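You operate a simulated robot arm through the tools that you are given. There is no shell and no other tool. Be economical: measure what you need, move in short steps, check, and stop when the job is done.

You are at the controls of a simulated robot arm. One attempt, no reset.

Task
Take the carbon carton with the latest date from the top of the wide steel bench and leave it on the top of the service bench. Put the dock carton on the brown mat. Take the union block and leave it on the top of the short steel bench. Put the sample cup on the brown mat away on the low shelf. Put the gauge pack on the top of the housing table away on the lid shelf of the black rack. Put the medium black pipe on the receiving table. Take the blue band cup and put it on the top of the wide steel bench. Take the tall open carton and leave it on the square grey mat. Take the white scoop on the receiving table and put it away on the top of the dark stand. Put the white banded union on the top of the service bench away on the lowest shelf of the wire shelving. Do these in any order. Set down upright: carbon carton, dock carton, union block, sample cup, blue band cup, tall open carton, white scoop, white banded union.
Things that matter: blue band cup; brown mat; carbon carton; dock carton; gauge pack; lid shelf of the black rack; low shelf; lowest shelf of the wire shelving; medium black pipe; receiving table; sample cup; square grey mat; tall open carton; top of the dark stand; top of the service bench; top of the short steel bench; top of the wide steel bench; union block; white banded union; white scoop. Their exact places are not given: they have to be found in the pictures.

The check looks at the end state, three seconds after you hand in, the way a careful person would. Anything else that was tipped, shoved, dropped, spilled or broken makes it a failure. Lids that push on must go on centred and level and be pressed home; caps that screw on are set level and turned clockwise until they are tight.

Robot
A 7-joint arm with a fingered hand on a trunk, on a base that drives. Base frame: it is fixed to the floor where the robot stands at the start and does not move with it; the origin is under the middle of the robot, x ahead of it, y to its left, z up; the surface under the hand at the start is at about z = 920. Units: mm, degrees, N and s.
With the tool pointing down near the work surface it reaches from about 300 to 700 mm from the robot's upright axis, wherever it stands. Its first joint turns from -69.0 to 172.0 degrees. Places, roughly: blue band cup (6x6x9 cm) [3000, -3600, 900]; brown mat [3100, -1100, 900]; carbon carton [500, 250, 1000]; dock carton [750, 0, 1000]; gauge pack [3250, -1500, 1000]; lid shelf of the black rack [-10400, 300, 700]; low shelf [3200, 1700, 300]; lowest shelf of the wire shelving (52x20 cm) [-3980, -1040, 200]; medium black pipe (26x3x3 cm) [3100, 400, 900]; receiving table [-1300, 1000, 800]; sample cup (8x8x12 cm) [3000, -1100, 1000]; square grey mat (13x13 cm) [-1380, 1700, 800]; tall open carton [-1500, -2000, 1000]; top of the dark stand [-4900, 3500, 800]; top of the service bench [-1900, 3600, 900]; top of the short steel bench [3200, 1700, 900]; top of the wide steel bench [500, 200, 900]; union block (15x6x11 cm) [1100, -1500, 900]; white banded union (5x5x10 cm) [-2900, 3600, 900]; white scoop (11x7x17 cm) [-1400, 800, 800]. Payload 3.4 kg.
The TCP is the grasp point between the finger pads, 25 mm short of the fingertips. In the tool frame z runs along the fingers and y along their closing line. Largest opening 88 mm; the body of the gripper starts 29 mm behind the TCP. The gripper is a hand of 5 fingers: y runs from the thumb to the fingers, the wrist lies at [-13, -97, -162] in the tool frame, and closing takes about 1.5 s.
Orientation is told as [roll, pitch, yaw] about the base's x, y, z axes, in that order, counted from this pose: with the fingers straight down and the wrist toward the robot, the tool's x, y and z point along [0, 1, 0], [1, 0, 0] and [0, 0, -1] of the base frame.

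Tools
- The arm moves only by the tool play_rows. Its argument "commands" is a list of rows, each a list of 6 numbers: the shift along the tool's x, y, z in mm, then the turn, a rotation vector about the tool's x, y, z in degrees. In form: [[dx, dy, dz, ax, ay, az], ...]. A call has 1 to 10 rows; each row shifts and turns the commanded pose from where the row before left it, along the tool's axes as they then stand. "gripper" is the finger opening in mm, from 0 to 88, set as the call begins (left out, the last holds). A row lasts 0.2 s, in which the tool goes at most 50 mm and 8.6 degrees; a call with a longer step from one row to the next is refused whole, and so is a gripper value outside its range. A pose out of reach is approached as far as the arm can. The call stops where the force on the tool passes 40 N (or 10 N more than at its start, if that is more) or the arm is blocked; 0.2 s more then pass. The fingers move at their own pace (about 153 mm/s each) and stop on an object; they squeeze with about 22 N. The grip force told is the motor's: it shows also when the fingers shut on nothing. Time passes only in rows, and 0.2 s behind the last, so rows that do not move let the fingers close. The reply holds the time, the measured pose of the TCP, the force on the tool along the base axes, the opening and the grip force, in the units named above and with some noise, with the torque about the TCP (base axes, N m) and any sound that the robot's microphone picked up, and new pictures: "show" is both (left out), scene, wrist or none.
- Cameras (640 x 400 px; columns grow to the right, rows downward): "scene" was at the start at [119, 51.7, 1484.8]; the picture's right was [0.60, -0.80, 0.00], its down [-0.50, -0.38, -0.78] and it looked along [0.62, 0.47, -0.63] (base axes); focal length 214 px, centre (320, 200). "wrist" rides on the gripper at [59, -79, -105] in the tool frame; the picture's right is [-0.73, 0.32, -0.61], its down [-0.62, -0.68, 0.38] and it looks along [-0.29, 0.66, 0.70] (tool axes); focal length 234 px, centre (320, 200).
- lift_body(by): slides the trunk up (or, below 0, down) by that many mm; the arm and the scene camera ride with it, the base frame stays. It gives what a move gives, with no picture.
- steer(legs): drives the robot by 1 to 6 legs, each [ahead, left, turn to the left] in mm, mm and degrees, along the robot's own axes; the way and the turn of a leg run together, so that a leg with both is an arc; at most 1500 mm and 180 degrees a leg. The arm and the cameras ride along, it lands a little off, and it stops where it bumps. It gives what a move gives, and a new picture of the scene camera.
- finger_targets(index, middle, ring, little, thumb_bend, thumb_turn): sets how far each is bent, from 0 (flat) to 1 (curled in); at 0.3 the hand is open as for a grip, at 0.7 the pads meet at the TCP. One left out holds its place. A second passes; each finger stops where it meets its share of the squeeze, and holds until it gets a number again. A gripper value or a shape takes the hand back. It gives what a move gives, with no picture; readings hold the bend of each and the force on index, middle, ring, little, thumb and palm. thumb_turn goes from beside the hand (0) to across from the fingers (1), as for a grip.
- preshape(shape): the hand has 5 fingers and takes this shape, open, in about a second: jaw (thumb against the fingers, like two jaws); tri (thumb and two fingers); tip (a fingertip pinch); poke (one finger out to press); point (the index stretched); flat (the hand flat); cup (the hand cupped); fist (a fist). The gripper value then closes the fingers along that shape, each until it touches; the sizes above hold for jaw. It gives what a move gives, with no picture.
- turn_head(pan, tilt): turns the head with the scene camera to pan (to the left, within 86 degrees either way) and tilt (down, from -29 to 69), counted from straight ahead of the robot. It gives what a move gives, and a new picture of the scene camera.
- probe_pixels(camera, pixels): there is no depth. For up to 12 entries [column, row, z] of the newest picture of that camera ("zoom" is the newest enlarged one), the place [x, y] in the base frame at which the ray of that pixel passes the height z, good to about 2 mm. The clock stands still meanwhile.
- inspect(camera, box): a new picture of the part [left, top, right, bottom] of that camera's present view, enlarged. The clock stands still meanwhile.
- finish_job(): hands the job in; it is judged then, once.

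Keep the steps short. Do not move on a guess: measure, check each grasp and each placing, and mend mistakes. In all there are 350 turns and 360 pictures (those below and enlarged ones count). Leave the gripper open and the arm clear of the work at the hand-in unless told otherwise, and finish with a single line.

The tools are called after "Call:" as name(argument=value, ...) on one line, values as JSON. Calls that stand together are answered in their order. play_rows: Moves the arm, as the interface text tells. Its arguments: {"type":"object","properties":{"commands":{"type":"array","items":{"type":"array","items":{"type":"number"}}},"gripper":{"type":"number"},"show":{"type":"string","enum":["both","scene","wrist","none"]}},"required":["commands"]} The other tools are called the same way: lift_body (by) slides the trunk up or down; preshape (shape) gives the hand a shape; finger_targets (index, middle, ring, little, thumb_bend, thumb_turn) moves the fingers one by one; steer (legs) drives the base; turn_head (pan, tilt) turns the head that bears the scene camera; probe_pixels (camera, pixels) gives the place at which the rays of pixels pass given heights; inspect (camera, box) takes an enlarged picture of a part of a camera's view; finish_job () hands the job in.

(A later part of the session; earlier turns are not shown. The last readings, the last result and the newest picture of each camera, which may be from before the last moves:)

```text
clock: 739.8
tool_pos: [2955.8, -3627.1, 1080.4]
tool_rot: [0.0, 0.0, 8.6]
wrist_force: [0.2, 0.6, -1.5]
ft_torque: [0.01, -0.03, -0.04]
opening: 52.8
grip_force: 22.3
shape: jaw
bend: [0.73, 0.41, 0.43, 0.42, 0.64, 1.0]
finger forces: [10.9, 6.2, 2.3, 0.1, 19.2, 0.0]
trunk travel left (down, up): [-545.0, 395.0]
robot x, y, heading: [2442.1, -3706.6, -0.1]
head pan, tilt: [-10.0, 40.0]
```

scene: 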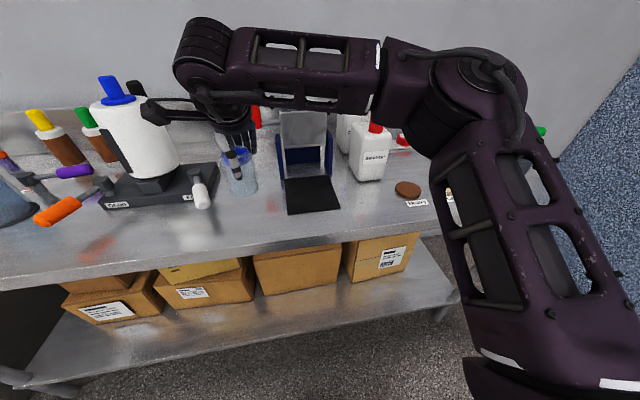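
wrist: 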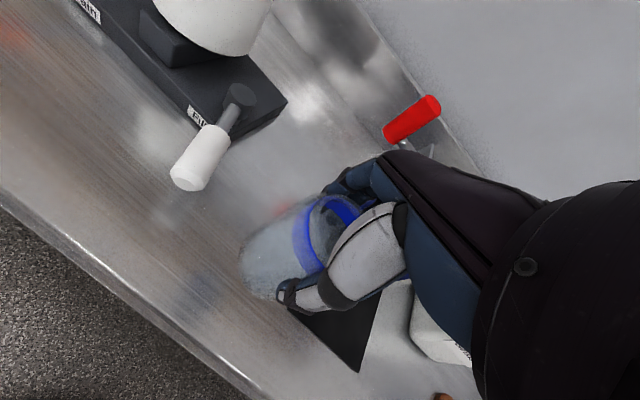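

Cup held upright. I raise, back off, and go to the wide bench's east side to find a free spot.

Call:
lift_body(by=200)

Call:
steer(legs=[[-280, 0, 0], [0, 1400, 0], [0, 1300, 0], [0, 0, 180]])

Call:
turn_head(pan=25, tilt=32)

```text
clock: 742.0
tool_pos: [2956.2, -3627.0, 1281.1]
tool_rot: [-0.1, 0.0, 8.6]
wrist_force: [-0.4, -0.3, -1.5]
ft_torque: [-0.01, -0.02, -0.01]
opening: 52.6
grip_force: 22.0
shape: jaw
bend: [0.73, 0.41, 0.43, 0.42, 0.64, 1.0]
finger forces: [10.9, 6.2, 2.3, 0.0, 19.2, 0.0]
trunk travel left (down, up): [-745.0, 195.0]
robot x, y, heading: [2440.2, -3704.8, 0.0]
head pan, tilt: [-10.0, 40.0]
```

```text
clock: 764.0
tool_pos: [1659.7, -1102.4, 1281.1]
tool_rot: [0.0, 0.0, -170.2]
wrist_force: [-0.1, 0.3, -0.9]
ft_torque: [0.0, -0.02, 0.0]
opening: 51.7
grip_force: 22.2
shape: jaw
bend: [0.73, 0.41, 0.44, 0.42, 0.65, 0.99]
finger forces: [10.6, 6.0, 2.7, 0.0, 18.7, 0.0]
trunk travel left (down, up): [-745.0, 195.0]
robot x, y, heading: [2166.7, -1014.8, -178.6]
head pan, tilt: [-10.0, 40.0]
```

scene: 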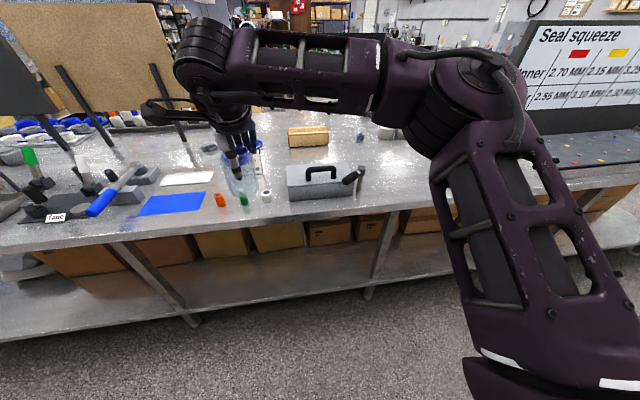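

```text
clock: 765.0
tool_pos: [1660.4, -1101.8, 1281.0]
tool_rot: [0.0, 0.1, -170.1]
wrist_force: [-0.5, 0.0, -1.3]
ft_torque: [-0.03, -0.03, -0.03]
opening: 51.8
grip_force: 21.8
shape: jaw
bend: [0.73, 0.41, 0.44, 0.42, 0.65, 0.99]
finger forces: [10.5, 6.0, 2.5, 0.0, 18.7, 0.0]
trunk travel left (down, up): [-745.0, 195.0]
robot x, y, heading: [2175.9, -1014.0, -178.8]
head pan, tilt: [25.0, 32.0]
```

scene: 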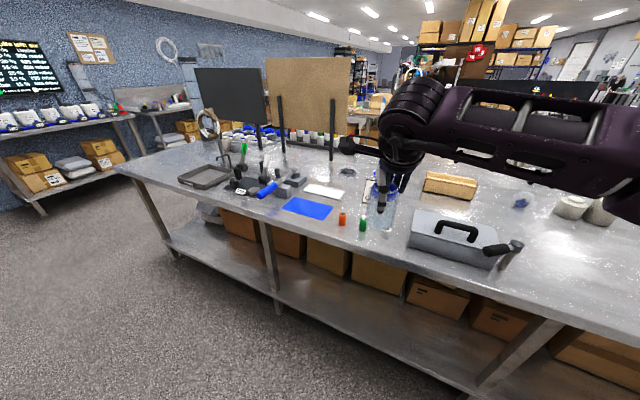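

Call:
turn_head(pan=-30, tilt=35)

```text
clock: 766.3
tool_pos: [1658.9, -1102.3, 1281.0]
tool_rot: [0.0, -0.1, -170.2]
wrist_force: [0.5, -0.4, -1.4]
ft_torque: [-0.01, 0.03, 0.0]
opening: 51.7
grip_force: 22.4
shape: jaw
bend: [0.73, 0.41, 0.44, 0.42, 0.65, 0.99]
finger forces: [10.5, 6.0, 2.6, 0.0, 18.7, 0.0]
trunk travel left (down, up): [-745.0, 195.0]
robot x, y, heading: [2172.1, -1013.3, -179.0]
head pan, tilt: [-30.0, 35.0]
```

scene: 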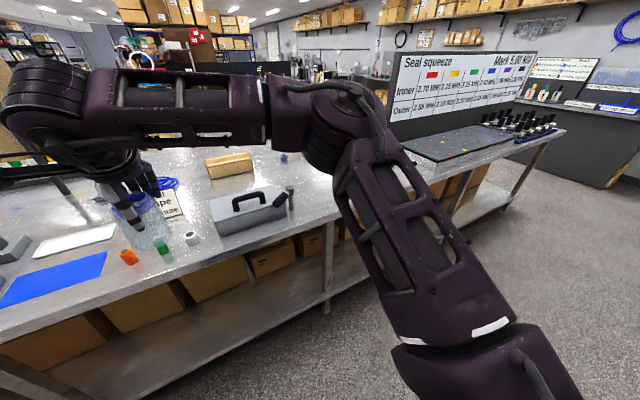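

Right of the grey case the bench looks free. I move 600 mm right to see it.

Call:
steer(legs=[[0, -650, -1]])

Call:
turn_head(pan=12, tilt=40)

```text
clock: 769.9
tool_pos: [1652.5, -439.9, 1281.1]
tool_rot: [0.1, 0.0, -171.5]
wrist_force: [-0.2, 0.0, -1.3]
ft_torque: [-0.02, 0.01, 0.0]
opening: 51.7
grip_force: 21.9
shape: jaw
bend: [0.73, 0.41, 0.44, 0.42, 0.65, 0.99]
finger forces: [10.6, 5.9, 2.7, 0.0, 18.7, 0.0]
trunk travel left (down, up): [-745.0, 195.0]
robot x, y, heading: [2168.4, -365.4, 180.0]
head pan, tilt: [-30.0, 35.0]
```

scene: 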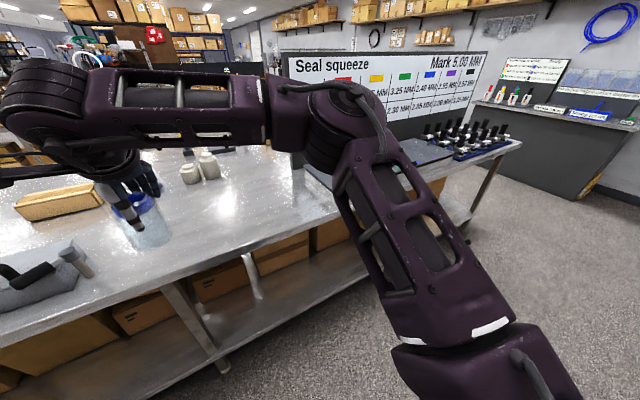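

```text
clock: 771.0
tool_pos: [1652.8, -439.7, 1280.1]
tool_rot: [0.0, 0.0, -171.4]
wrist_force: [-1.2, -0.5, -1.7]
ft_torque: [0.01, 0.01, 0.0]
opening: 51.8
grip_force: 22.0
shape: jaw
bend: [0.73, 0.41, 0.44, 0.42, 0.65, 0.99]
finger forces: [10.6, 6.0, 2.6, 0.0, 18.8, 0.1]
trunk travel left (down, up): [-745.0, 195.0]
robot x, y, heading: [2167.8, -361.7, 180.0]
head pan, tilt: [12.0, 40.0]
```

scene: 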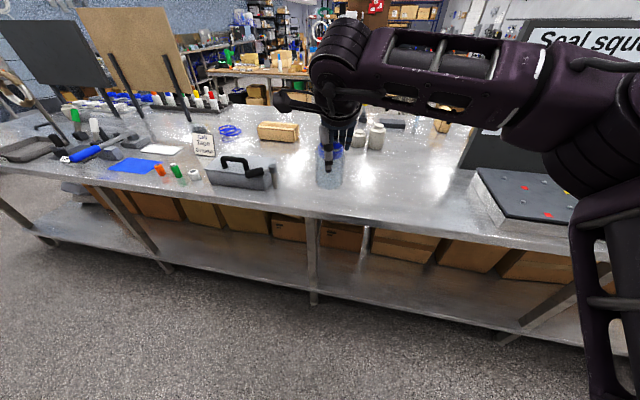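

A wide free strip lies between the case and the black board. I probe it.

Call:
probe_pixels(camera="scene", pixels=[[360, 190, 920], [340, 213, 920], [400, 220, 920], [275, 188, 920], [480, 215, 920], [375, 148, 920], [300, 207, 920]])

```text
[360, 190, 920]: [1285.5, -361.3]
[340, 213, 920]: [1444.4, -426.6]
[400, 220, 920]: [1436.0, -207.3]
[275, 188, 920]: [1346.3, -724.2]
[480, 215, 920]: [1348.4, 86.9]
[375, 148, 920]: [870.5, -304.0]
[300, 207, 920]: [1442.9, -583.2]
```

I bring the cup to (1310,-380) and lower it.

Call:
steer(legs=[[345, -60, 0]])

Call:
lift_body(by=-240)

Call:
play_rows(commands=[[0, 0, 20, 0, 0, 0], [0, 0, 10, 0, 0, 0], [0, 0, 4, 0, 0, 0], [0, 0, 4, 0, 0, 0], [0, 0, 4, 0, 0, 0], [0, 0, 4, 0, 0, 0], [0, 0, 4, 0, 0, 0]], show="scene")

```text
clock: 773.3
tool_pos: [1306.7, -379.9, 1280.9]
tool_rot: [0.0, 0.0, -171.3]
wrist_force: [0.2, 0.3, -1.7]
ft_torque: [0.02, 0.01, 0.03]
opening: 51.8
grip_force: 22.1
shape: jaw
bend: [0.73, 0.41, 0.44, 0.42, 0.65, 0.99]
finger forces: [10.7, 5.9, 2.6, 0.0, 18.6, 0.1]
trunk travel left (down, up): [-745.0, 195.0]
robot x, y, heading: [1818.7, -303.6, 180.1]
head pan, tilt: [12.0, 40.0]
```

scene: 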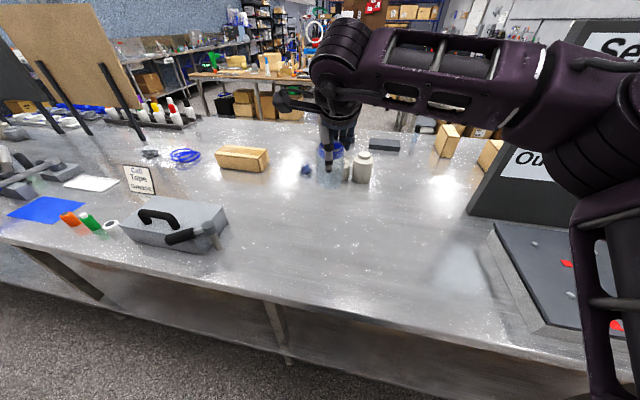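

```text
clock: 775.8
tool_pos: [1305.7, -379.2, 1040.6]
tool_rot: [0.1, 0.0, -171.3]
wrist_force: [0.0, 0.2, -1.3]
ft_torque: [0.0, 0.0, 0.03]
opening: 51.6
grip_force: 22.1
shape: jaw
bend: [0.73, 0.41, 0.44, 0.42, 0.65, 0.99]
finger forces: [10.6, 5.9, 2.6, 0.0, 18.8, 0.1]
trunk travel left (down, up): [-505.0, 435.0]
robot x, y, heading: [1821.5, -302.6, 180.1]
head pan, tilt: [12.0, 40.0]
```

```text
clock: 777.4
tool_pos: [1306.8, -379.2, 993.2]
tool_rot: [0.1, -0.3, -171.3]
wrist_force: [-2.1, -0.6, 12.0]
ft_torque: [0.05, 0.02, -0.01]
opening: 51.6
grip_force: 21.9
shape: jaw
bend: [0.73, 0.41, 0.44, 0.42, 0.65, 0.99]
finger forces: [12.2, 7.1, 3.1, 0.0, 19.5, 0.0]
trunk travel left (down, up): [-505.0, 435.0]
robot x, y, heading: [1821.0, -298.2, 180.1]
head pan, tilt: [12.0, 40.0]
```

scene: 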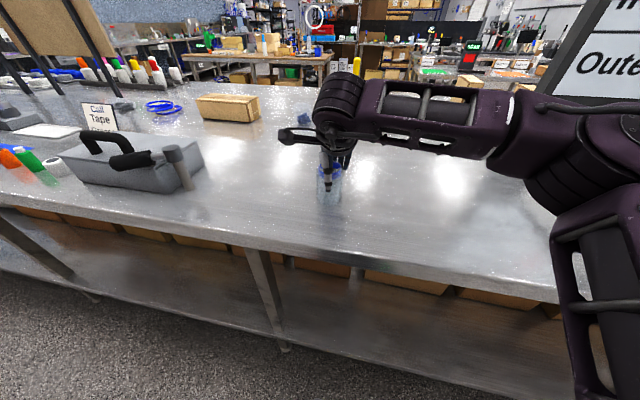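

Touching (12 N). Ease 1 mm, open, rise.

Call:
play_rows(commands=[[0, 0, -1, 0, 0, 0], [0, 0, 0, 0, 0, 0], [0, 0, 0, 0, 0, 0], [0, 0, 0, 0, 0, 0], [0, 0, 0, 0, 0, 0]], gripper=88, show="none")

Call:
play_rows(commands=[[0, 0, -10, 0, 0, 0], [0, 0, -25, 0, 0, 0], [0, 0, -35, 0, 0, 0], [0, 0, -45, 0, 0, 0], [0, 0, -45, 0, 0, 0], [0, 0, 0, 0, 0, 0]], show="both")

```text
clock: 778.6
tool_pos: [1306.9, -378.5, 991.8]
tool_rot: [0.0, 0.0, -171.3]
wrist_force: [0.6, 0.0, 0.5]
ft_torque: [-0.01, 0.01, -0.01]
opening: 87.7
grip_force: 0.0
shape: jaw
bend: [0.3, 0.3, 0.3, 0.3, 0.3, 0.98]
finger forces: [0.1, 0.0, 0.0, 0.0, 0.0, 0.1]
trunk travel left (down, up): [-505.0, 435.0]
robot x, y, heading: [1823.3, -301.2, 180.1]
head pan, tilt: [12.0, 40.0]
```

```text
clock: 780.0
tool_pos: [1305.0, -379.4, 1153.0]
tool_rot: [-0.1, 0.0, -171.3]
wrist_force: [-0.4, 0.1, -0.7]
ft_torque: [0.0, -0.04, -0.02]
opening: 87.6
grip_force: 0.1
shape: jaw
bend: [0.3, 0.3, 0.3, 0.3, 0.3, 0.98]
finger forces: [0.0, 0.0, 0.0, 0.0, 0.0, 0.1]
trunk travel left (down, up): [-505.0, 435.0]
robot x, y, heading: [1820.3, -302.6, 180.2]
head pan, tilt: [12.0, 40.0]
```

scene: 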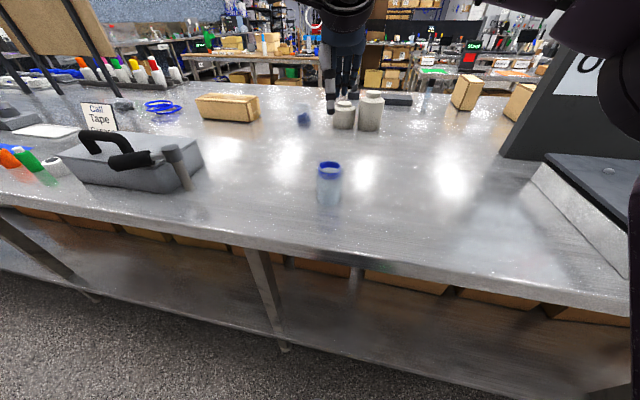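
wrist: 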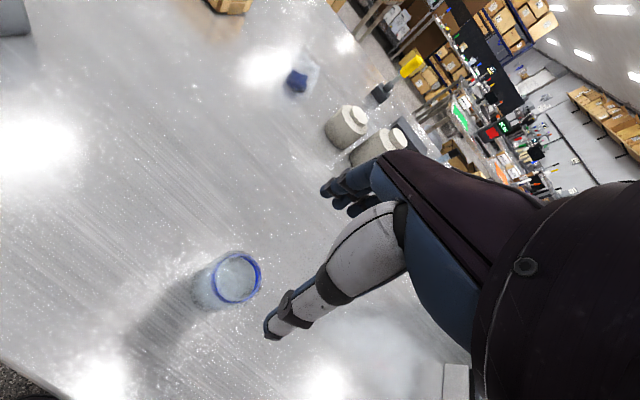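

Blue band cup stands on the wide bench. Last: the gauge pack. I drive across to it.

Call:
steer(legs=[[-350, 0, 0], [0, 0, 180], [0, -1150, 0], [180, 0, 0]])

Call:
lift_body(by=150)

Call:
turn_head(pan=15, tilt=40)

Call:
inspect(camera="scene", box=[240, 120, 460, 270])

```text
clock: 796.1
tool_pos: [2843.8, -1385.3, 1152.3]
tool_rot: [-0.1, 0.0, 8.0]
wrist_force: [0.2, -0.1, 0.5]
ft_torque: [0.0, 0.01, 0.0]
opening: 87.6
grip_force: 0.0
shape: jaw
bend: [0.3, 0.3, 0.3, 0.3, 0.3, 0.98]
finger forces: [0.0, 0.0, 0.1, 0.0, 0.1, 0.1]
trunk travel left (down, up): [-505.0, 435.0]
robot x, y, heading: [2323.2, -1457.9, -0.6]
head pan, tilt: [12.0, 40.0]
```

scene: 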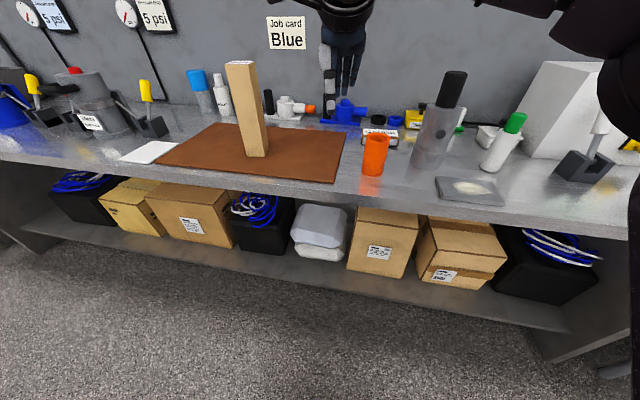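

```text
clock: 797.8
tool_pos: [2843.0, -1387.5, 1303.1]
tool_rot: [0.0, 0.0, 8.0]
wrist_force: [-0.6, -0.5, 0.4]
ft_torque: [0.01, 0.02, 0.0]
opening: 87.8
grip_force: 0.1
shape: jaw
bend: [0.3, 0.3, 0.3, 0.3, 0.3, 0.98]
finger forces: [0.0, 0.1, 0.0, 0.1, 0.0, 0.0]
trunk travel left (down, up): [-655.0, 285.0]
robot x, y, heading: [2328.0, -1458.7, -0.6]
head pan, tilt: [12.0, 40.0]
```

```text
clock: 798.5
tool_pos: [2843.2, -1386.4, 1302.9]
tool_rot: [0.0, 0.1, 8.0]
wrist_force: [-0.1, -0.7, 0.2]
ft_torque: [0.0, 0.0, 0.0]
opening: 87.7
grip_force: 0.0
shape: jaw
bend: [0.3, 0.3, 0.3, 0.3, 0.3, 0.98]
finger forces: [0.0, 0.1, 0.0, 0.0, 0.0, 0.0]
trunk travel left (down, up): [-655.0, 285.0]
robot x, y, heading: [2326.1, -1461.7, -0.7]
head pan, tilt: [15.0, 40.0]
```

scene: 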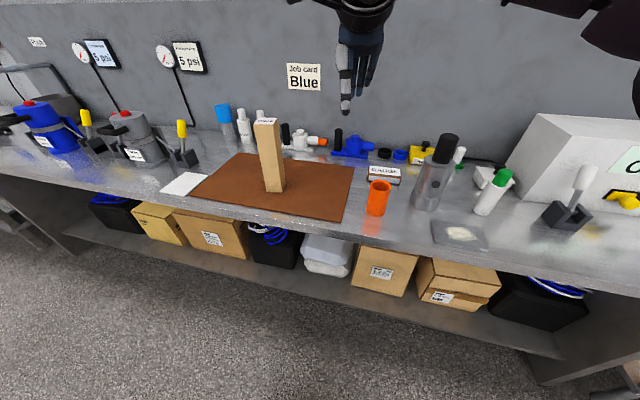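

```text
2.67 times, centred on (350, 195) of scene
```

zoom: 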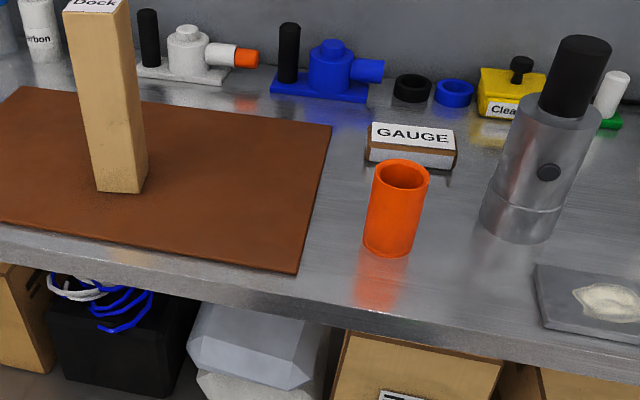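

Call:
probe_pixels(camera="zoom", pixels=[[367, 160, 900], [452, 169, 900], [367, 147, 925], [455, 156, 925], [373, 123, 925], [452, 131, 925], [388, 252, 900], [400, 172, 1000], [520, 235, 900], [575, 50, 1110], [412, 100, 900]])

Call:
inspect(camera="wrist", box=[0, 0, 640, 400])

```text
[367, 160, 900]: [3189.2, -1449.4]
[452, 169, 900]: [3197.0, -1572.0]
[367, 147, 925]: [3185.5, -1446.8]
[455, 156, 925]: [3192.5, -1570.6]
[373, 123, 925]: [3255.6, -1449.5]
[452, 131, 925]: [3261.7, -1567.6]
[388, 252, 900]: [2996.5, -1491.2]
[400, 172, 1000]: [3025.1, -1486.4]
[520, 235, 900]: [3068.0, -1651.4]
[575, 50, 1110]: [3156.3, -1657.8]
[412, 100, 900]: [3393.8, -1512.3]
```

```text
1.00 times, centred on (320, 200) of wrist (not enlarged: the box is as wide or as high as the picture)
```

zoom: 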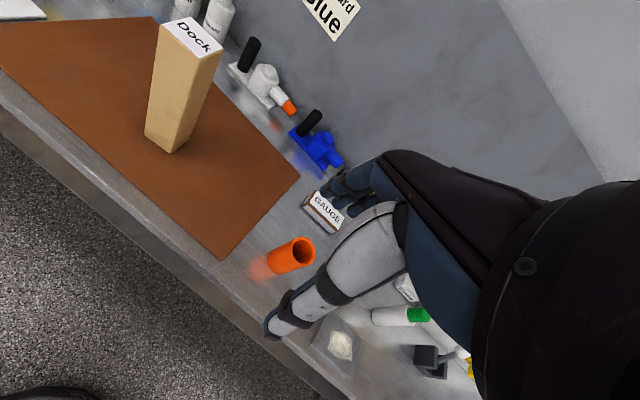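

The gauge pack is about 120×70×27, centre (3225,-1509), but a tall canister stands to its right where the forearm would pass. I probe the neighbours.

Call:
probe_pixels(camera="scene", pixels=[[508, 175, 900], [545, 196, 900], [530, 113, 1080], [413, 207, 900], [441, 211, 900], [427, 213, 900], [446, 135, 1140], [485, 212, 900], [420, 163, 900], [575, 200, 900]])

Call:
inspect(camera="scene", box=[360, 110, 600, 260])

```text
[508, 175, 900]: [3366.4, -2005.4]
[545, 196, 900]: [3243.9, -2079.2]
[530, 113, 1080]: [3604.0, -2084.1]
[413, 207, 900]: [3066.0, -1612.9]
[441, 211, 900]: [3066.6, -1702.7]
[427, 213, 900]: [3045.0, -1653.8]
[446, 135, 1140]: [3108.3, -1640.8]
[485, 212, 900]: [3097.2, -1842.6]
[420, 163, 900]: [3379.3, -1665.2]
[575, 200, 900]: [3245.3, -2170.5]
```

```text
2.67 times, centred on (480, 185) of scene
```

zoom: 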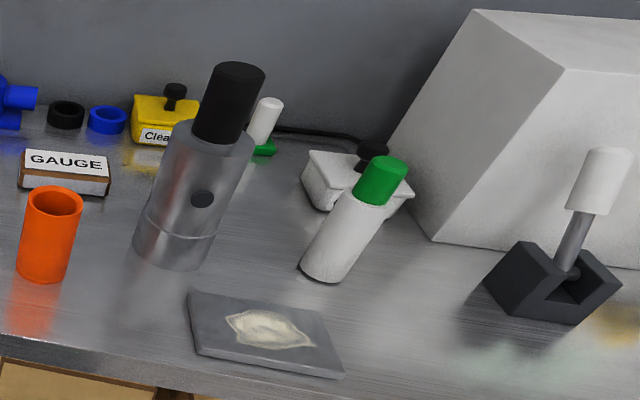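

I will approach with the robot turned to heading 20° and the arm well stretched, so the forearm passes behind (east of) the canister; the posture is set high and then lowered with the trunk. First raise and turn.

Call:
lift_body(by=285)

Call:
steer(legs=[[-150, 0, 20.6], [0, -420, 0]])

Call:
play_rows(commands=[[0, 10, 50, 0, 0, 4], [0, 10, 49, 0, 0, 4], [0, 10, 49, 0, 0, 4], [0, 10, 49, 0, 0, 4], [0, 10, 49, 0, 0, 4], [0, 10, 49, 0, 0, 4], [0, 15, 45, 0, 0, 0], [0, 15, 45, 0, 0, 0], [0, 15, 45, 0, 0, 0], [0, 15, 40, 0, 0, 0]], show="none")

```text
clock: 801.3
tool_pos: [2843.4, -1386.1, 1586.7]
tool_rot: [0.0, 0.0, 8.0]
wrist_force: [0.4, 0.3, 0.4]
ft_torque: [0.02, 0.0, 0.0]
opening: 87.6
grip_force: 0.1
shape: jaw
bend: [0.3, 0.3, 0.3, 0.3, 0.3, 0.98]
finger forces: [0.0, 0.0, 0.0, 0.0, 0.1, 0.0]
trunk travel left (down, up): [-940.0, 0.0]
robot x, y, heading: [2322.1, -1457.9, -0.7]
head pan, tilt: [15.0, 40.0]
```

```text
clock: 805.0
tool_pos: [2778.4, -1621.9, 1587.7]
tool_rot: [-0.1, 0.0, 29.0]
wrist_force: [0.5, -0.5, -1.3]
ft_torque: [-0.02, -0.01, -0.01]
opening: 87.7
grip_force: 0.2
shape: jaw
bend: [0.3, 0.3, 0.3, 0.3, 0.3, 0.98]
finger forces: [0.0, 0.0, 0.0, 0.0, 0.1, 0.0]
trunk travel left (down, up): [-940.0, 0.0]
robot x, y, heading: [2322.0, -1873.4, 20.3]
head pan, tilt: [15.0, 40.0]
```

scene: 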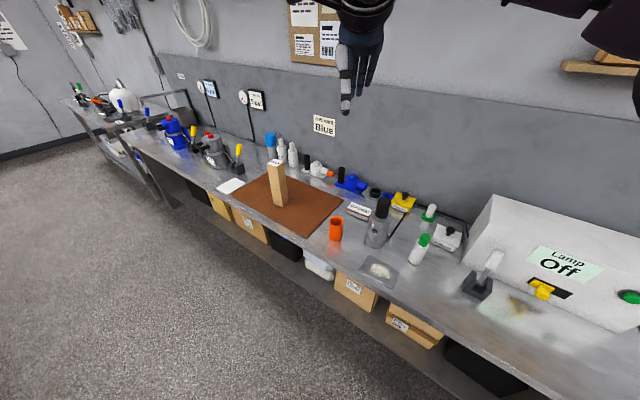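

```text
refused: row 1 steps farther than a row can; nothing moved
```

Call:
play_rows(commands=[[0, 10, 46, 0, 0, 4], [0, 10, 46, 0, 0, 4], [0, 10, 46, 0, 0, 4], [0, 10, 46, 0, 0, 4], [0, 10, 46, 0, 0, 4], [0, 10, 46, 0, 0, 5], [0, 15, 46, 0, 0, 0], [0, 15, 46, 0, 0, 0], [0, 15, 46, 0, 0, 0], [0, 15, 46, 0, 0, 0]], show="scene")

```text
clock: 807.2
tool_pos: [2898.6, -1599.1, 1125.9]
tool_rot: [-0.2, 0.0, 3.9]
wrist_force: [0.2, 0.2, -0.1]
ft_torque: [-0.04, -0.01, 0.02]
opening: 87.7
grip_force: 0.0
shape: jaw
bend: [0.3, 0.3, 0.3, 0.3, 0.3, 0.98]
finger forces: [0.0, 0.0, 0.1, 0.0, 0.1, 0.0]
trunk travel left (down, up): [-940.0, 0.0]
robot x, y, heading: [2323.0, -1874.9, 20.0]
head pan, tilt: [15.0, 40.0]
```

scene: 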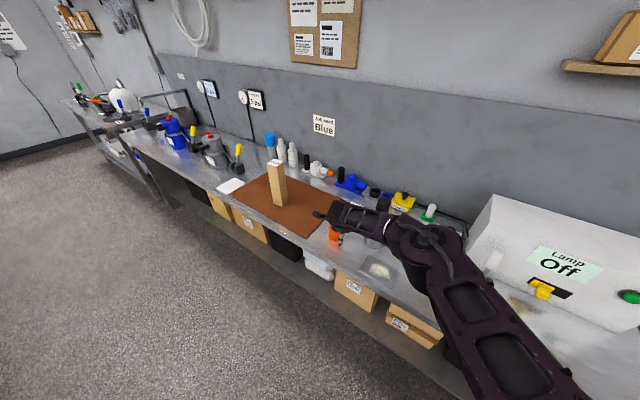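

By comparing earlier pictures, the elbow rides above the wrist in this posture; with heading about -22° both elbow and forearm stay clear of the canister. I back off, turn to -22° and turn the hand back.

Call:
steer(legs=[[-200, 0, 0], [0, 0, -42]])

Call:
play_rows(commands=[[0, 0, 0, 0, 0, -8.4], [0, 0, 0, 0, 0, -8.4], [0, 0, 0, 0, 0, -8.4], [0, 0, 0, 0, 0, -8.4], [0, 0, 0, 0, 0, -8.4], [0, 0, 0, 0, 0, 0]], show="scene")

```text
clock: 810.8
tool_pos: [2743.7, -2126.3, 1127.1]
tool_rot: [0.0, 0.0, -38.4]
wrist_force: [-0.7, 0.5, -0.7]
ft_torque: [0.0, -0.02, 0.03]
opening: 87.8
grip_force: 0.1
shape: jaw
bend: [0.3, 0.3, 0.3, 0.3, 0.3, 0.98]
finger forces: [0.0, 0.0, 0.0, 0.0, 0.0, 0.1]
trunk travel left (down, up): [-940.0, 0.0]
robot x, y, heading: [2131.3, -1944.4, -22.2]
head pan, tilt: [15.0, 40.0]
```

scene: 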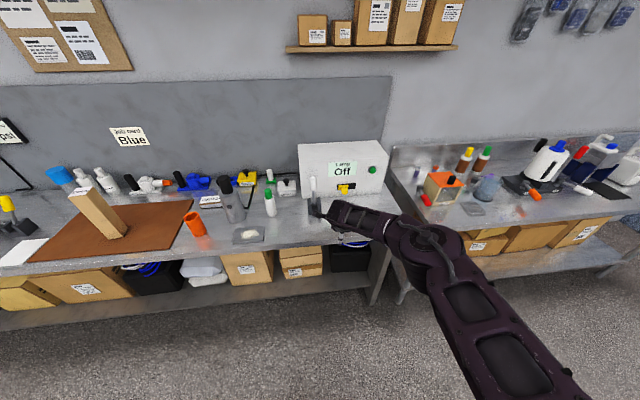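

```text
clock: 812.2
tool_pos: [2743.5, -2128.0, 1127.0]
tool_rot: [0.0, 0.1, 3.7]
wrist_force: [-0.5, 0.4, 0.8]
ft_torque: [0.01, 0.03, 0.0]
opening: 87.9
grip_force: 0.0
shape: jaw
bend: [0.3, 0.3, 0.3, 0.3, 0.3, 0.98]
finger forces: [0.0, 0.0, 0.0, 0.1, 0.1, 0.0]
trunk travel left (down, up): [-940.0, 0.0]
robot x, y, heading: [2133.8, -1943.8, -22.0]
head pan, tilt: [15.0, 40.0]
```

scene: 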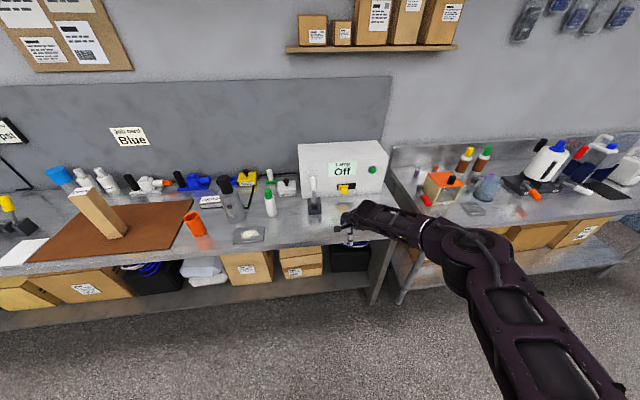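

I move north outside the bench first, then straight in over the pack, still high.

Call:
steer(legs=[[-246, 608, 0], [444, 179, 0]])

Call:
turn_head(pan=0, tilt=45)

Call:
inspect(camera="wrist", box=[0, 0, 640, 400])

```text
clock: 818.3
tool_pos: [3222.7, -1465.2, 1126.8]
tool_rot: [0.1, -0.1, 4.1]
wrist_force: [-1.0, 0.6, 0.6]
ft_torque: [0.01, 0.0, 0.04]
opening: 87.6
grip_force: 0.1
shape: jaw
bend: [0.3, 0.3, 0.3, 0.3, 0.3, 0.98]
finger forces: [0.1, 0.1, 0.0, 0.1, 0.0, 0.0]
trunk travel left (down, up): [-940.0, 0.0]
robot x, y, heading: [2611.9, -1287.9, -21.5]
head pan, tilt: [15.0, 40.0]
```

scene: 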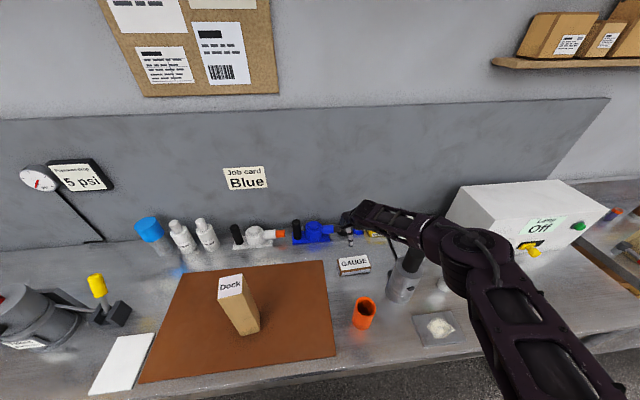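

```text
clock: 819.0
tool_pos: [3223.8, -1464.3, 1127.5]
tool_rot: [-0.1, 0.0, 4.2]
wrist_force: [-0.4, -0.4, 0.0]
ft_torque: [0.0, -0.03, 0.0]
opening: 87.9
grip_force: 0.1
shape: jaw
bend: [0.3, 0.3, 0.3, 0.3, 0.3, 0.98]
finger forces: [0.0, 0.1, 0.0, 0.0, 0.0, 0.0]
trunk travel left (down, up): [-940.0, 0.0]
robot x, y, heading: [2615.1, -1289.0, -21.6]
head pan, tilt: [0.0, 45.0]
```

scene: 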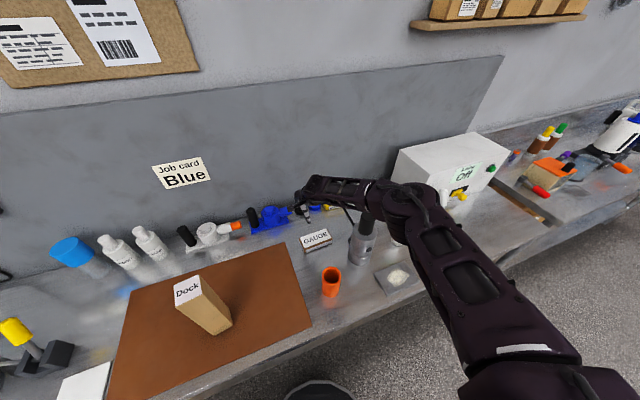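

```text
1.00 times, centred on (320, 200) of wrist (not enlarged: the box is as wide or as high as the picture)
```

zoom: 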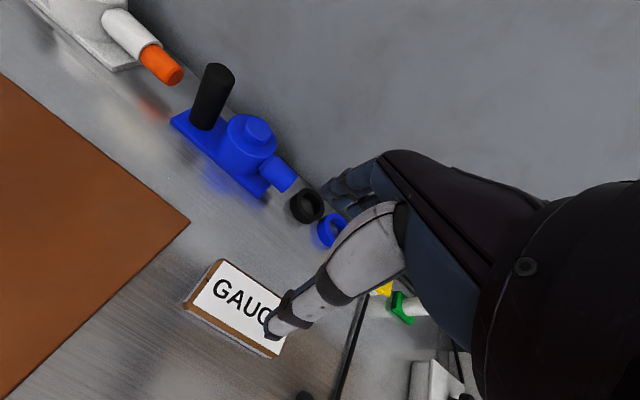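

Call:
probe_pixels(camera="scene", pixels=[[425, 215, 1290], [425, 215, 1350], [425, 215, 1416], [366, 222, 1140], [395, 200, 1290], [395, 200, 1340]])

Call:
probe_pixels(camera="zoom", pixels=[[183, 300, 927], [220, 260, 927], [285, 303, 927], [280, 350, 927]])

```text
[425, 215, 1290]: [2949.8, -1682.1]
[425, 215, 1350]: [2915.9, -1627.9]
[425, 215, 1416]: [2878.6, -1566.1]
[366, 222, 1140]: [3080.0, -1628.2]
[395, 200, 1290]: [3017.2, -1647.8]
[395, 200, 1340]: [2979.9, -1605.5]
```

```text
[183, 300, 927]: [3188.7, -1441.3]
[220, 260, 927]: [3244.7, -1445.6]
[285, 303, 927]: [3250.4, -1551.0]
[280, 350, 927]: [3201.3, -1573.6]
```

Clearance to the canister would be thin. I turn the robot another 11° about the pack: slide left 133, turn right 11.4, turn hand back.

Call:
steer(legs=[[-3, 133, 0], [0, 0, -11.4]])

Call:
play_rows(commands=[[0, 0, 0, 0, 0, -5.7], [0, 0, 0, 0, 0, -5.7], [0, 0, 0, 0, 0, 0]], show="both")

```text
clock: 821.1
tool_pos: [3224.4, -1455.4, 1126.7]
tool_rot: [-0.1, 0.0, -7.2]
wrist_force: [-0.7, 1.1, -1.0]
ft_torque: [-0.03, 0.0, -0.01]
opening: 87.6
grip_force: 0.1
shape: jaw
bend: [0.3, 0.3, 0.3, 0.3, 0.3, 0.98]
finger forces: [0.0, 0.0, 0.1, 0.0, 0.0, 0.0]
trunk travel left (down, up): [-940.0, 0.0]
robot x, y, heading: [2660.4, -1163.0, -32.9]
head pan, tilt: [0.0, 45.0]
```

scene: 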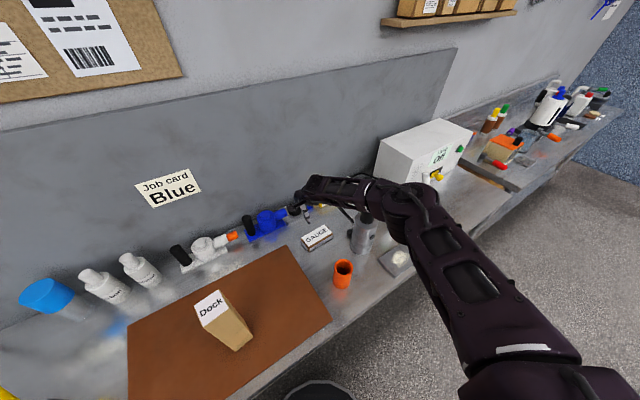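

```text
clock: 821.9
tool_pos: [3223.4, -1456.4, 1127.5]
tool_rot: [-0.1, 0.0, 4.2]
wrist_force: [-1.2, 0.7, 0.8]
ft_torque: [-0.01, -0.01, -0.01]
opening: 87.8
grip_force: 0.1
shape: jaw
bend: [0.3, 0.3, 0.3, 0.3, 0.3, 0.98]
finger forces: [0.0, 0.1, 0.0, 0.0, 0.1, 0.0]
trunk travel left (down, up): [-940.0, 0.0]
robot x, y, heading: [2658.1, -1161.2, -32.8]
head pan, tilt: [0.0, 45.0]
```

scene: 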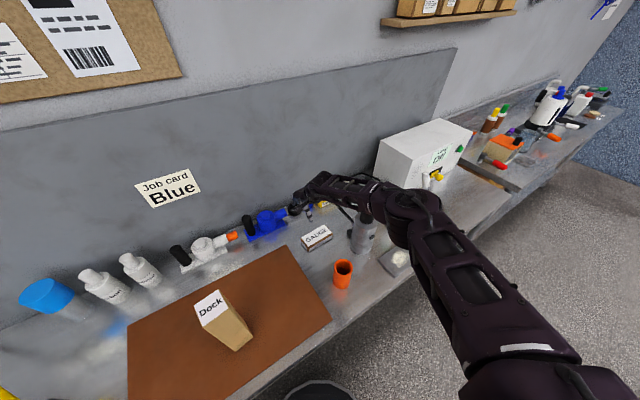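
wrist: 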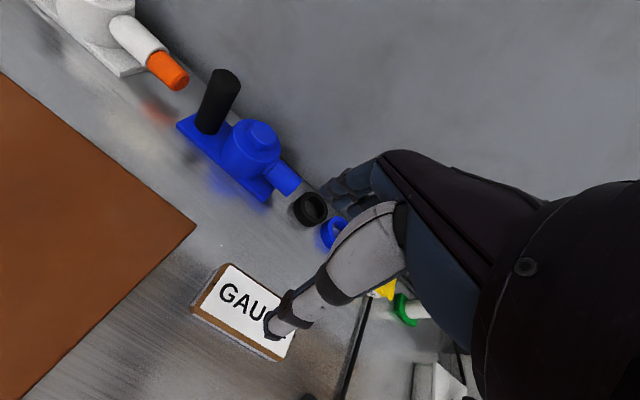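

Call:
probe_pixels(camera="scene", pixels=[[412, 208, 1290], [412, 208, 1350], [385, 195, 1290], [385, 195, 1330], [365, 218, 1140], [350, 250, 900], [372, 252, 900]])

Call:
probe_pixels(camera="wrist", pixels=[[192, 305, 927], [228, 263, 927], [297, 310, 927], [280, 358, 927], [190, 310, 900], [276, 362, 900]])

```text
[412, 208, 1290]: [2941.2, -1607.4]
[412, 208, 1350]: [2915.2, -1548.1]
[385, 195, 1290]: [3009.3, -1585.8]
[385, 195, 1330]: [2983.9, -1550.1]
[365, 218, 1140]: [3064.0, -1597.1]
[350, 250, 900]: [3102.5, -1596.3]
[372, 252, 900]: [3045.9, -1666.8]
```

```text
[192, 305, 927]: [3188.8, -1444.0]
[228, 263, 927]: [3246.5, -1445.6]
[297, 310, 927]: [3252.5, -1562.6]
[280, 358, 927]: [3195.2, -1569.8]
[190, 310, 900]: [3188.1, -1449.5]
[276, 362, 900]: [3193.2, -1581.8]
```

Now elbow and forearm clear the canister by about 35 mm. I fine-adjust and lower the trunk 120 first.

Call:
play_rows(commands=[[-8, -4, 0, 0, 0, 0], [0, 0, 0, 0, 0, 0]], show="none")

Call:
lift_body(by=-120)

Call:
inspect(camera="scene", box=[260, 130, 480, 290])

```text
clock: 822.5
tool_pos: [3221.0, -1464.5, 1127.2]
tool_rot: [-0.1, 0.0, 4.2]
wrist_force: [0.1, -0.4, -0.2]
ft_torque: [-0.01, -0.03, -0.01]
opening: 87.9
grip_force: 0.0
shape: jaw
bend: [0.3, 0.3, 0.3, 0.3, 0.3, 0.98]
finger forces: [0.0, 0.0, 0.0, 0.0, 0.0, 0.0]
trunk travel left (down, up): [-940.0, 0.0]
robot x, y, heading: [2659.7, -1164.1, -33.1]
head pan, tilt: [0.0, 45.0]
```

```text
clock: 824.0
tool_pos: [3220.7, -1463.7, 1007.3]
tool_rot: [0.1, 0.1, 4.3]
wrist_force: [-0.1, -0.7, 0.3]
ft_torque: [0.01, -0.01, -0.04]
opening: 87.8
grip_force: 0.0
shape: jaw
bend: [0.3, 0.3, 0.3, 0.3, 0.3, 0.98]
finger forces: [0.1, 0.1, 0.0, 0.0, 0.1, 0.0]
trunk travel left (down, up): [-820.0, 120.0]
robot x, y, heading: [2665.2, -1164.6, -33.0]
head pan, tilt: [0.0, 45.0]
```

```text
2.50 times, centred on (370, 210) of scene
```

zoom: 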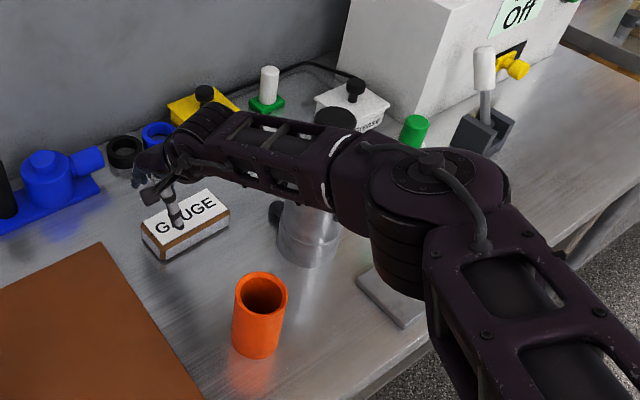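

The canister's top shows behind the forearm, so there is a gap. I lower another 62 slowly.

Call:
lift_body(by=-35)

Call:
lift_body(by=-30)

Call:
play_rows(commands=[[0, 0, 4, 0, 0, 0], [0, 0, 0, 0, 0, 0]], show="both")

```text
clock: 824.8
tool_pos: [3220.4, -1463.8, 971.4]
tool_rot: [0.0, 0.1, 4.3]
wrist_force: [-0.9, 0.5, -0.2]
ft_torque: [-0.03, 0.01, 0.0]
opening: 87.7
grip_force: 0.1
shape: jaw
bend: [0.3, 0.3, 0.3, 0.3, 0.3, 0.98]
finger forces: [0.0, 0.0, 0.1, 0.1, 0.0, 0.0]
trunk travel left (down, up): [-785.0, 155.0]
robot x, y, heading: [2662.0, -1159.4, -32.7]
head pan, tilt: [0.0, 45.0]
```

```text
clock: 825.5
tool_pos: [3220.9, -1464.4, 942.1]
tool_rot: [0.0, 0.0, 4.2]
wrist_force: [0.4, 0.3, -0.3]
ft_torque: [0.02, -0.02, -0.04]
opening: 88.1
grip_force: 0.1
shape: jaw
bend: [0.3, 0.3, 0.3, 0.3, 0.3, 0.98]
finger forces: [0.1, 0.0, 0.1, 0.0, 0.0, 0.0]
trunk travel left (down, up): [-755.0, 185.0]
robot x, y, heading: [2660.9, -1164.2, -33.1]
head pan, tilt: [0.0, 45.0]
```

```text
clock: 826.1
tool_pos: [3220.6, -1464.7, 938.6]
tool_rot: [0.0, 0.0, 4.2]
wrist_force: [-0.3, 0.0, 0.8]
ft_torque: [-0.01, -0.01, 0.0]
opening: 87.7
grip_force: 0.1
shape: jaw
bend: [0.3, 0.3, 0.3, 0.3, 0.3, 0.98]
finger forces: [0.0, 0.0, 0.0, 0.0, 0.0, 0.0]
trunk travel left (down, up): [-755.0, 185.0]
robot x, y, heading: [2657.5, -1161.7, -33.1]
head pan, tilt: [0.0, 45.0]
```

scene: 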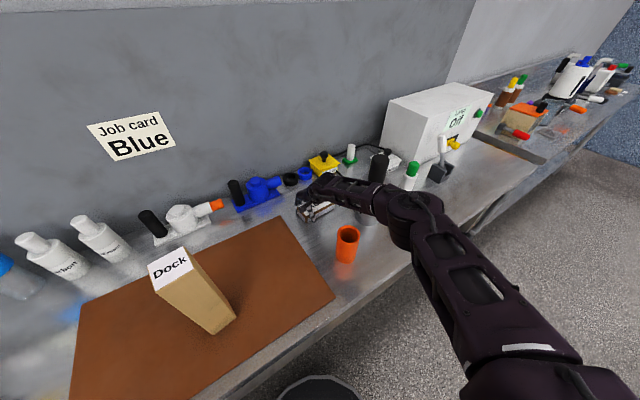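
wrist: 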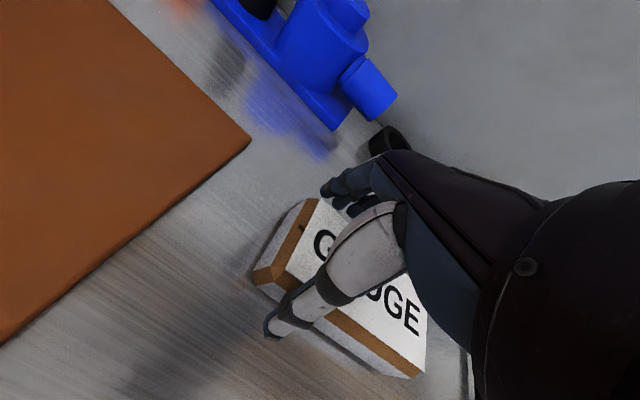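

No contact; canister unmoved. I lower 8 mm more and close.

Call:
play_rows(commands=[[0, 0, 4, 0, 0, 0], [0, 0, 4, 0, 0, 0], [0, 0, 0, 0, 0, 0]], show="none")

Call:
play_rows(commands=[[0, 0, 0, 0, 0, 0], [0, 0, 0, 0, 0, 0], [0, 0, 0, 0, 0, 0], [0, 0, 0, 0, 0, 0], [0, 0, 0, 0, 0, 0], [0, 0, 0, 0, 0, 0]], gripper=25, show="wrist")

```text
clock: 826.9
tool_pos: [3219.6, -1465.2, 930.4]
tool_rot: [0.1, 0.0, 4.2]
wrist_force: [-1.7, 0.0, 2.7]
ft_torque: [0.01, 0.09, 0.01]
opening: 87.9
grip_force: 0.0
shape: jaw
bend: [0.3, 0.3, 0.3, 0.3, 0.29, 0.98]
finger forces: [0.0, 0.0, 0.0, 0.1, 1.8, 0.1]
trunk travel left (down, up): [-755.0, 185.0]
robot x, y, heading: [2655.6, -1158.9, -33.0]
head pan, tilt: [0.0, 45.0]
```

```text
clock: 828.3
tool_pos: [3220.2, -1463.7, 930.0]
tool_rot: [0.0, 0.0, 4.2]
wrist_force: [-0.8, 0.2, -0.1]
ft_torque: [-0.02, -0.02, -0.01]
opening: 60.1
grip_force: 21.7
shape: jaw
bend: [0.28, 0.38, 0.35, 0.35, 0.59, 0.99]
finger forces: [11.2, 5.8, 2.6, 1.4, 21.0, 0.0]
trunk travel left (down, up): [-755.0, 185.0]
robot x, y, heading: [2661.3, -1159.5, -33.2]
head pan, tilt: [0.0, 45.0]
```

wrist: 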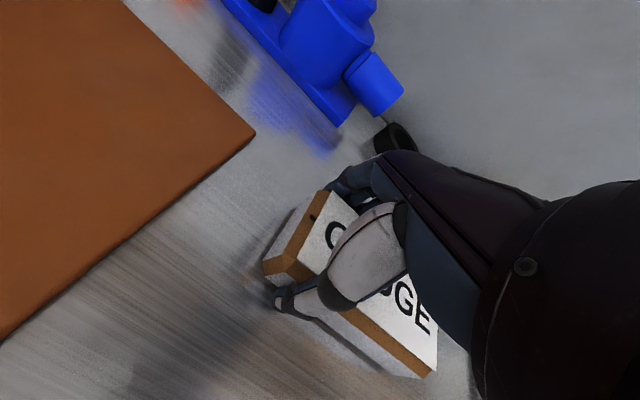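

Gripped at 60 mm. I lift with the trunk straight up.

Call:
lift_body(by=185)

Call:
inspect(camera="scene", box=[200, 120, 480, 300])

Call:
inspect(camera="wrist", box=[0, 0, 640, 400])

```text
clock: 830.4
tool_pos: [3220.7, -1464.4, 1114.8]
tool_rot: [0.0, 0.0, 4.1]
wrist_force: [0.7, 0.8, -3.0]
ft_torque: [0.1, 0.03, 0.0]
opening: 60.2
grip_force: 22.5
shape: jaw
bend: [0.28, 0.38, 0.36, 0.36, 0.59, 0.98]
finger forces: [11.6, 5.7, 2.4, 1.6, 21.2, 0.0]
trunk travel left (down, up): [-940.0, 0.0]
robot x, y, heading: [2661.5, -1163.5, -33.2]
head pan, tilt: [0.0, 45.0]
```

```text
2.22 times, centred on (340, 210) of scene
```

zoom: 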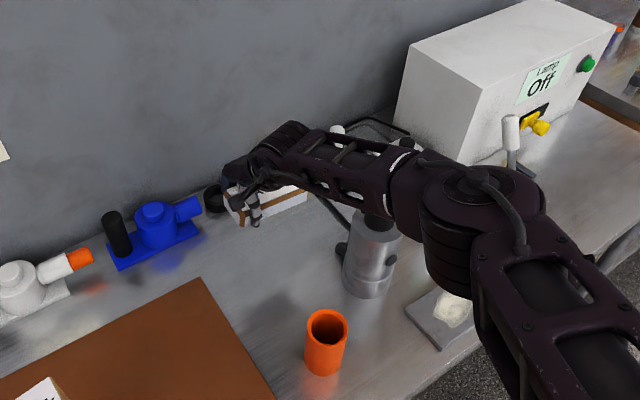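

```text
1.00 times, centred on (320, 200) of wrist (not enlarged: the box is as wide or as high as the picture)
```

zoom: 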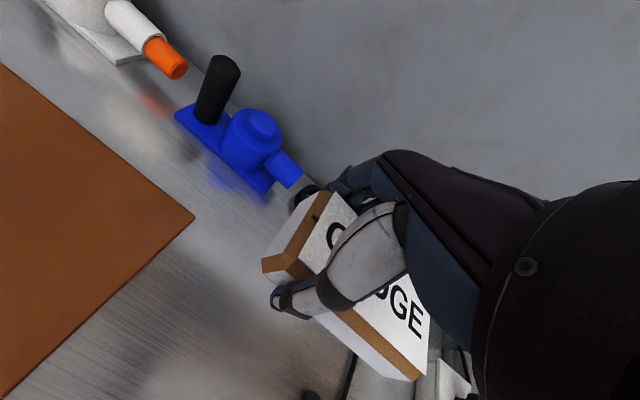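

Pack held level. I retreat north then west away from the canister.

Call:
steer(legs=[[-44, 67, 0], [-378, -245, 0], [0, 0, 33]])

Call:
steer(legs=[[0, 1500, 0], [0, 1500, 0], [0, 640, 0], [0, 0, 180], [1500, 0, 0], [1500, 0, 0]])

```text
clock: 835.3
tool_pos: [2846.0, -1029.5, 1115.1]
tool_rot: [0.0, 0.0, 37.5]
wrist_force: [-0.4, -0.6, -2.7]
ft_torque: [0.09, 0.04, 0.0]
opening: 59.9
grip_force: 22.3
shape: jaw
bend: [0.28, 0.38, 0.36, 0.37, 0.59, 0.98]
finger forces: [11.5, 5.5, 2.4, 1.7, 21.2, 0.1]
trunk travel left (down, up): [-940.0, 0.0]
robot x, y, heading: [2212.3, -1088.2, 0.2]
head pan, tilt: [0.0, 45.0]
```

scene: 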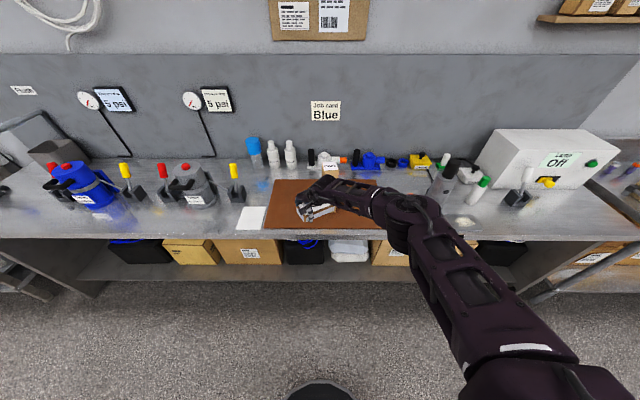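

```text
clock: 874.4
tool_pos: [-1415.7, 2492.7, 1115.3]
tool_rot: [0.0, 0.0, -142.6]
wrist_force: [0.6, 0.0, -2.3]
ft_torque: [-0.09, -0.03, -0.02]
opening: 59.3
grip_force: 21.7
shape: jaw
bend: [0.28, 0.38, 0.36, 0.42, 0.6, 0.98]
finger forces: [11.2, 5.5, 2.4, 1.5, 20.6, 0.1]
trunk travel left (down, up): [-940.0, 0.0]
robot x, y, heading: [-783.6, 2549.2, -179.6]
head pan, tilt: [0.0, 45.0]
```

scene: 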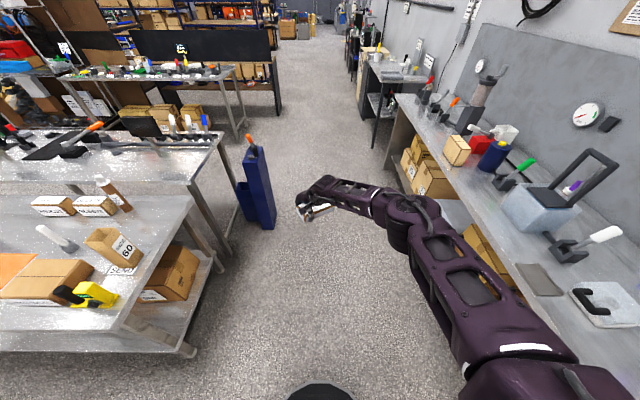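

The "SIZE 60" carton still stands on its mat. I continue west along the aisle.

Call:
steer(legs=[[1500, 0, -0.4], [1500, 0, 0], [1500, 0, 0]])

Call:
turn_head(pan=10, tilt=15)

```text
clock: 895.9
tool_pos: [-5908.1, 2503.5, 1113.9]
tool_rot: [0.0, 0.0, -142.7]
wrist_force: [-0.7, -0.4, -2.4]
ft_torque: [-0.06, -0.04, 0.02]
opening: 59.3
grip_force: 21.3
shape: jaw
bend: [0.28, 0.38, 0.36, 0.43, 0.6, 0.98]
finger forces: [11.2, 5.4, 2.3, 1.5, 20.5, 0.1]
trunk travel left (down, up): [-940.0, 0.0]
robot x, y, heading: [-5274.6, 2558.7, -179.9]
head pan, tilt: [0.0, 45.0]
```

scene: 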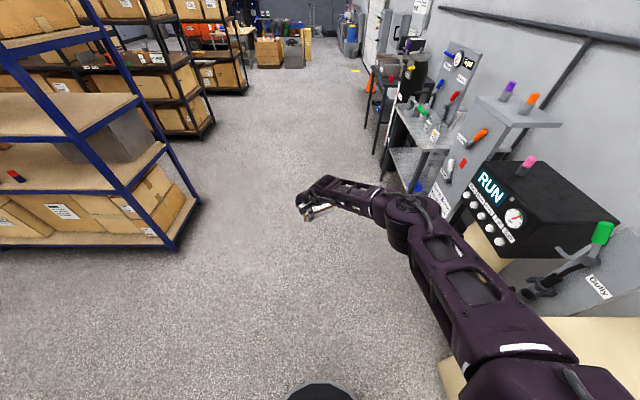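

```text
clock: 896.8
tool_pos: [-5909.7, 2502.1, 1115.1]
tool_rot: [0.0, 0.0, -142.7]
wrist_force: [0.0, 0.9, -2.6]
ft_torque: [-0.1, -0.03, -0.01]
opening: 59.3
grip_force: 21.8
shape: jaw
bend: [0.28, 0.38, 0.36, 0.43, 0.6, 0.98]
finger forces: [11.2, 5.3, 2.2, 1.5, 20.5, 0.0]
trunk travel left (down, up): [-940.0, 0.0]
robot x, y, heading: [-5277.7, 2555.5, -180.0]
head pan, tilt: [10.0, 15.0]
```

scene: 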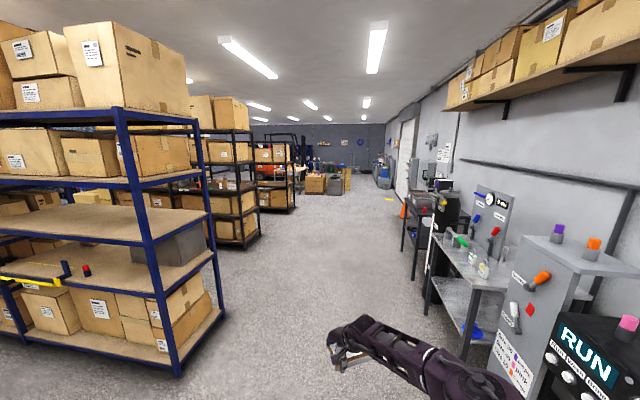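

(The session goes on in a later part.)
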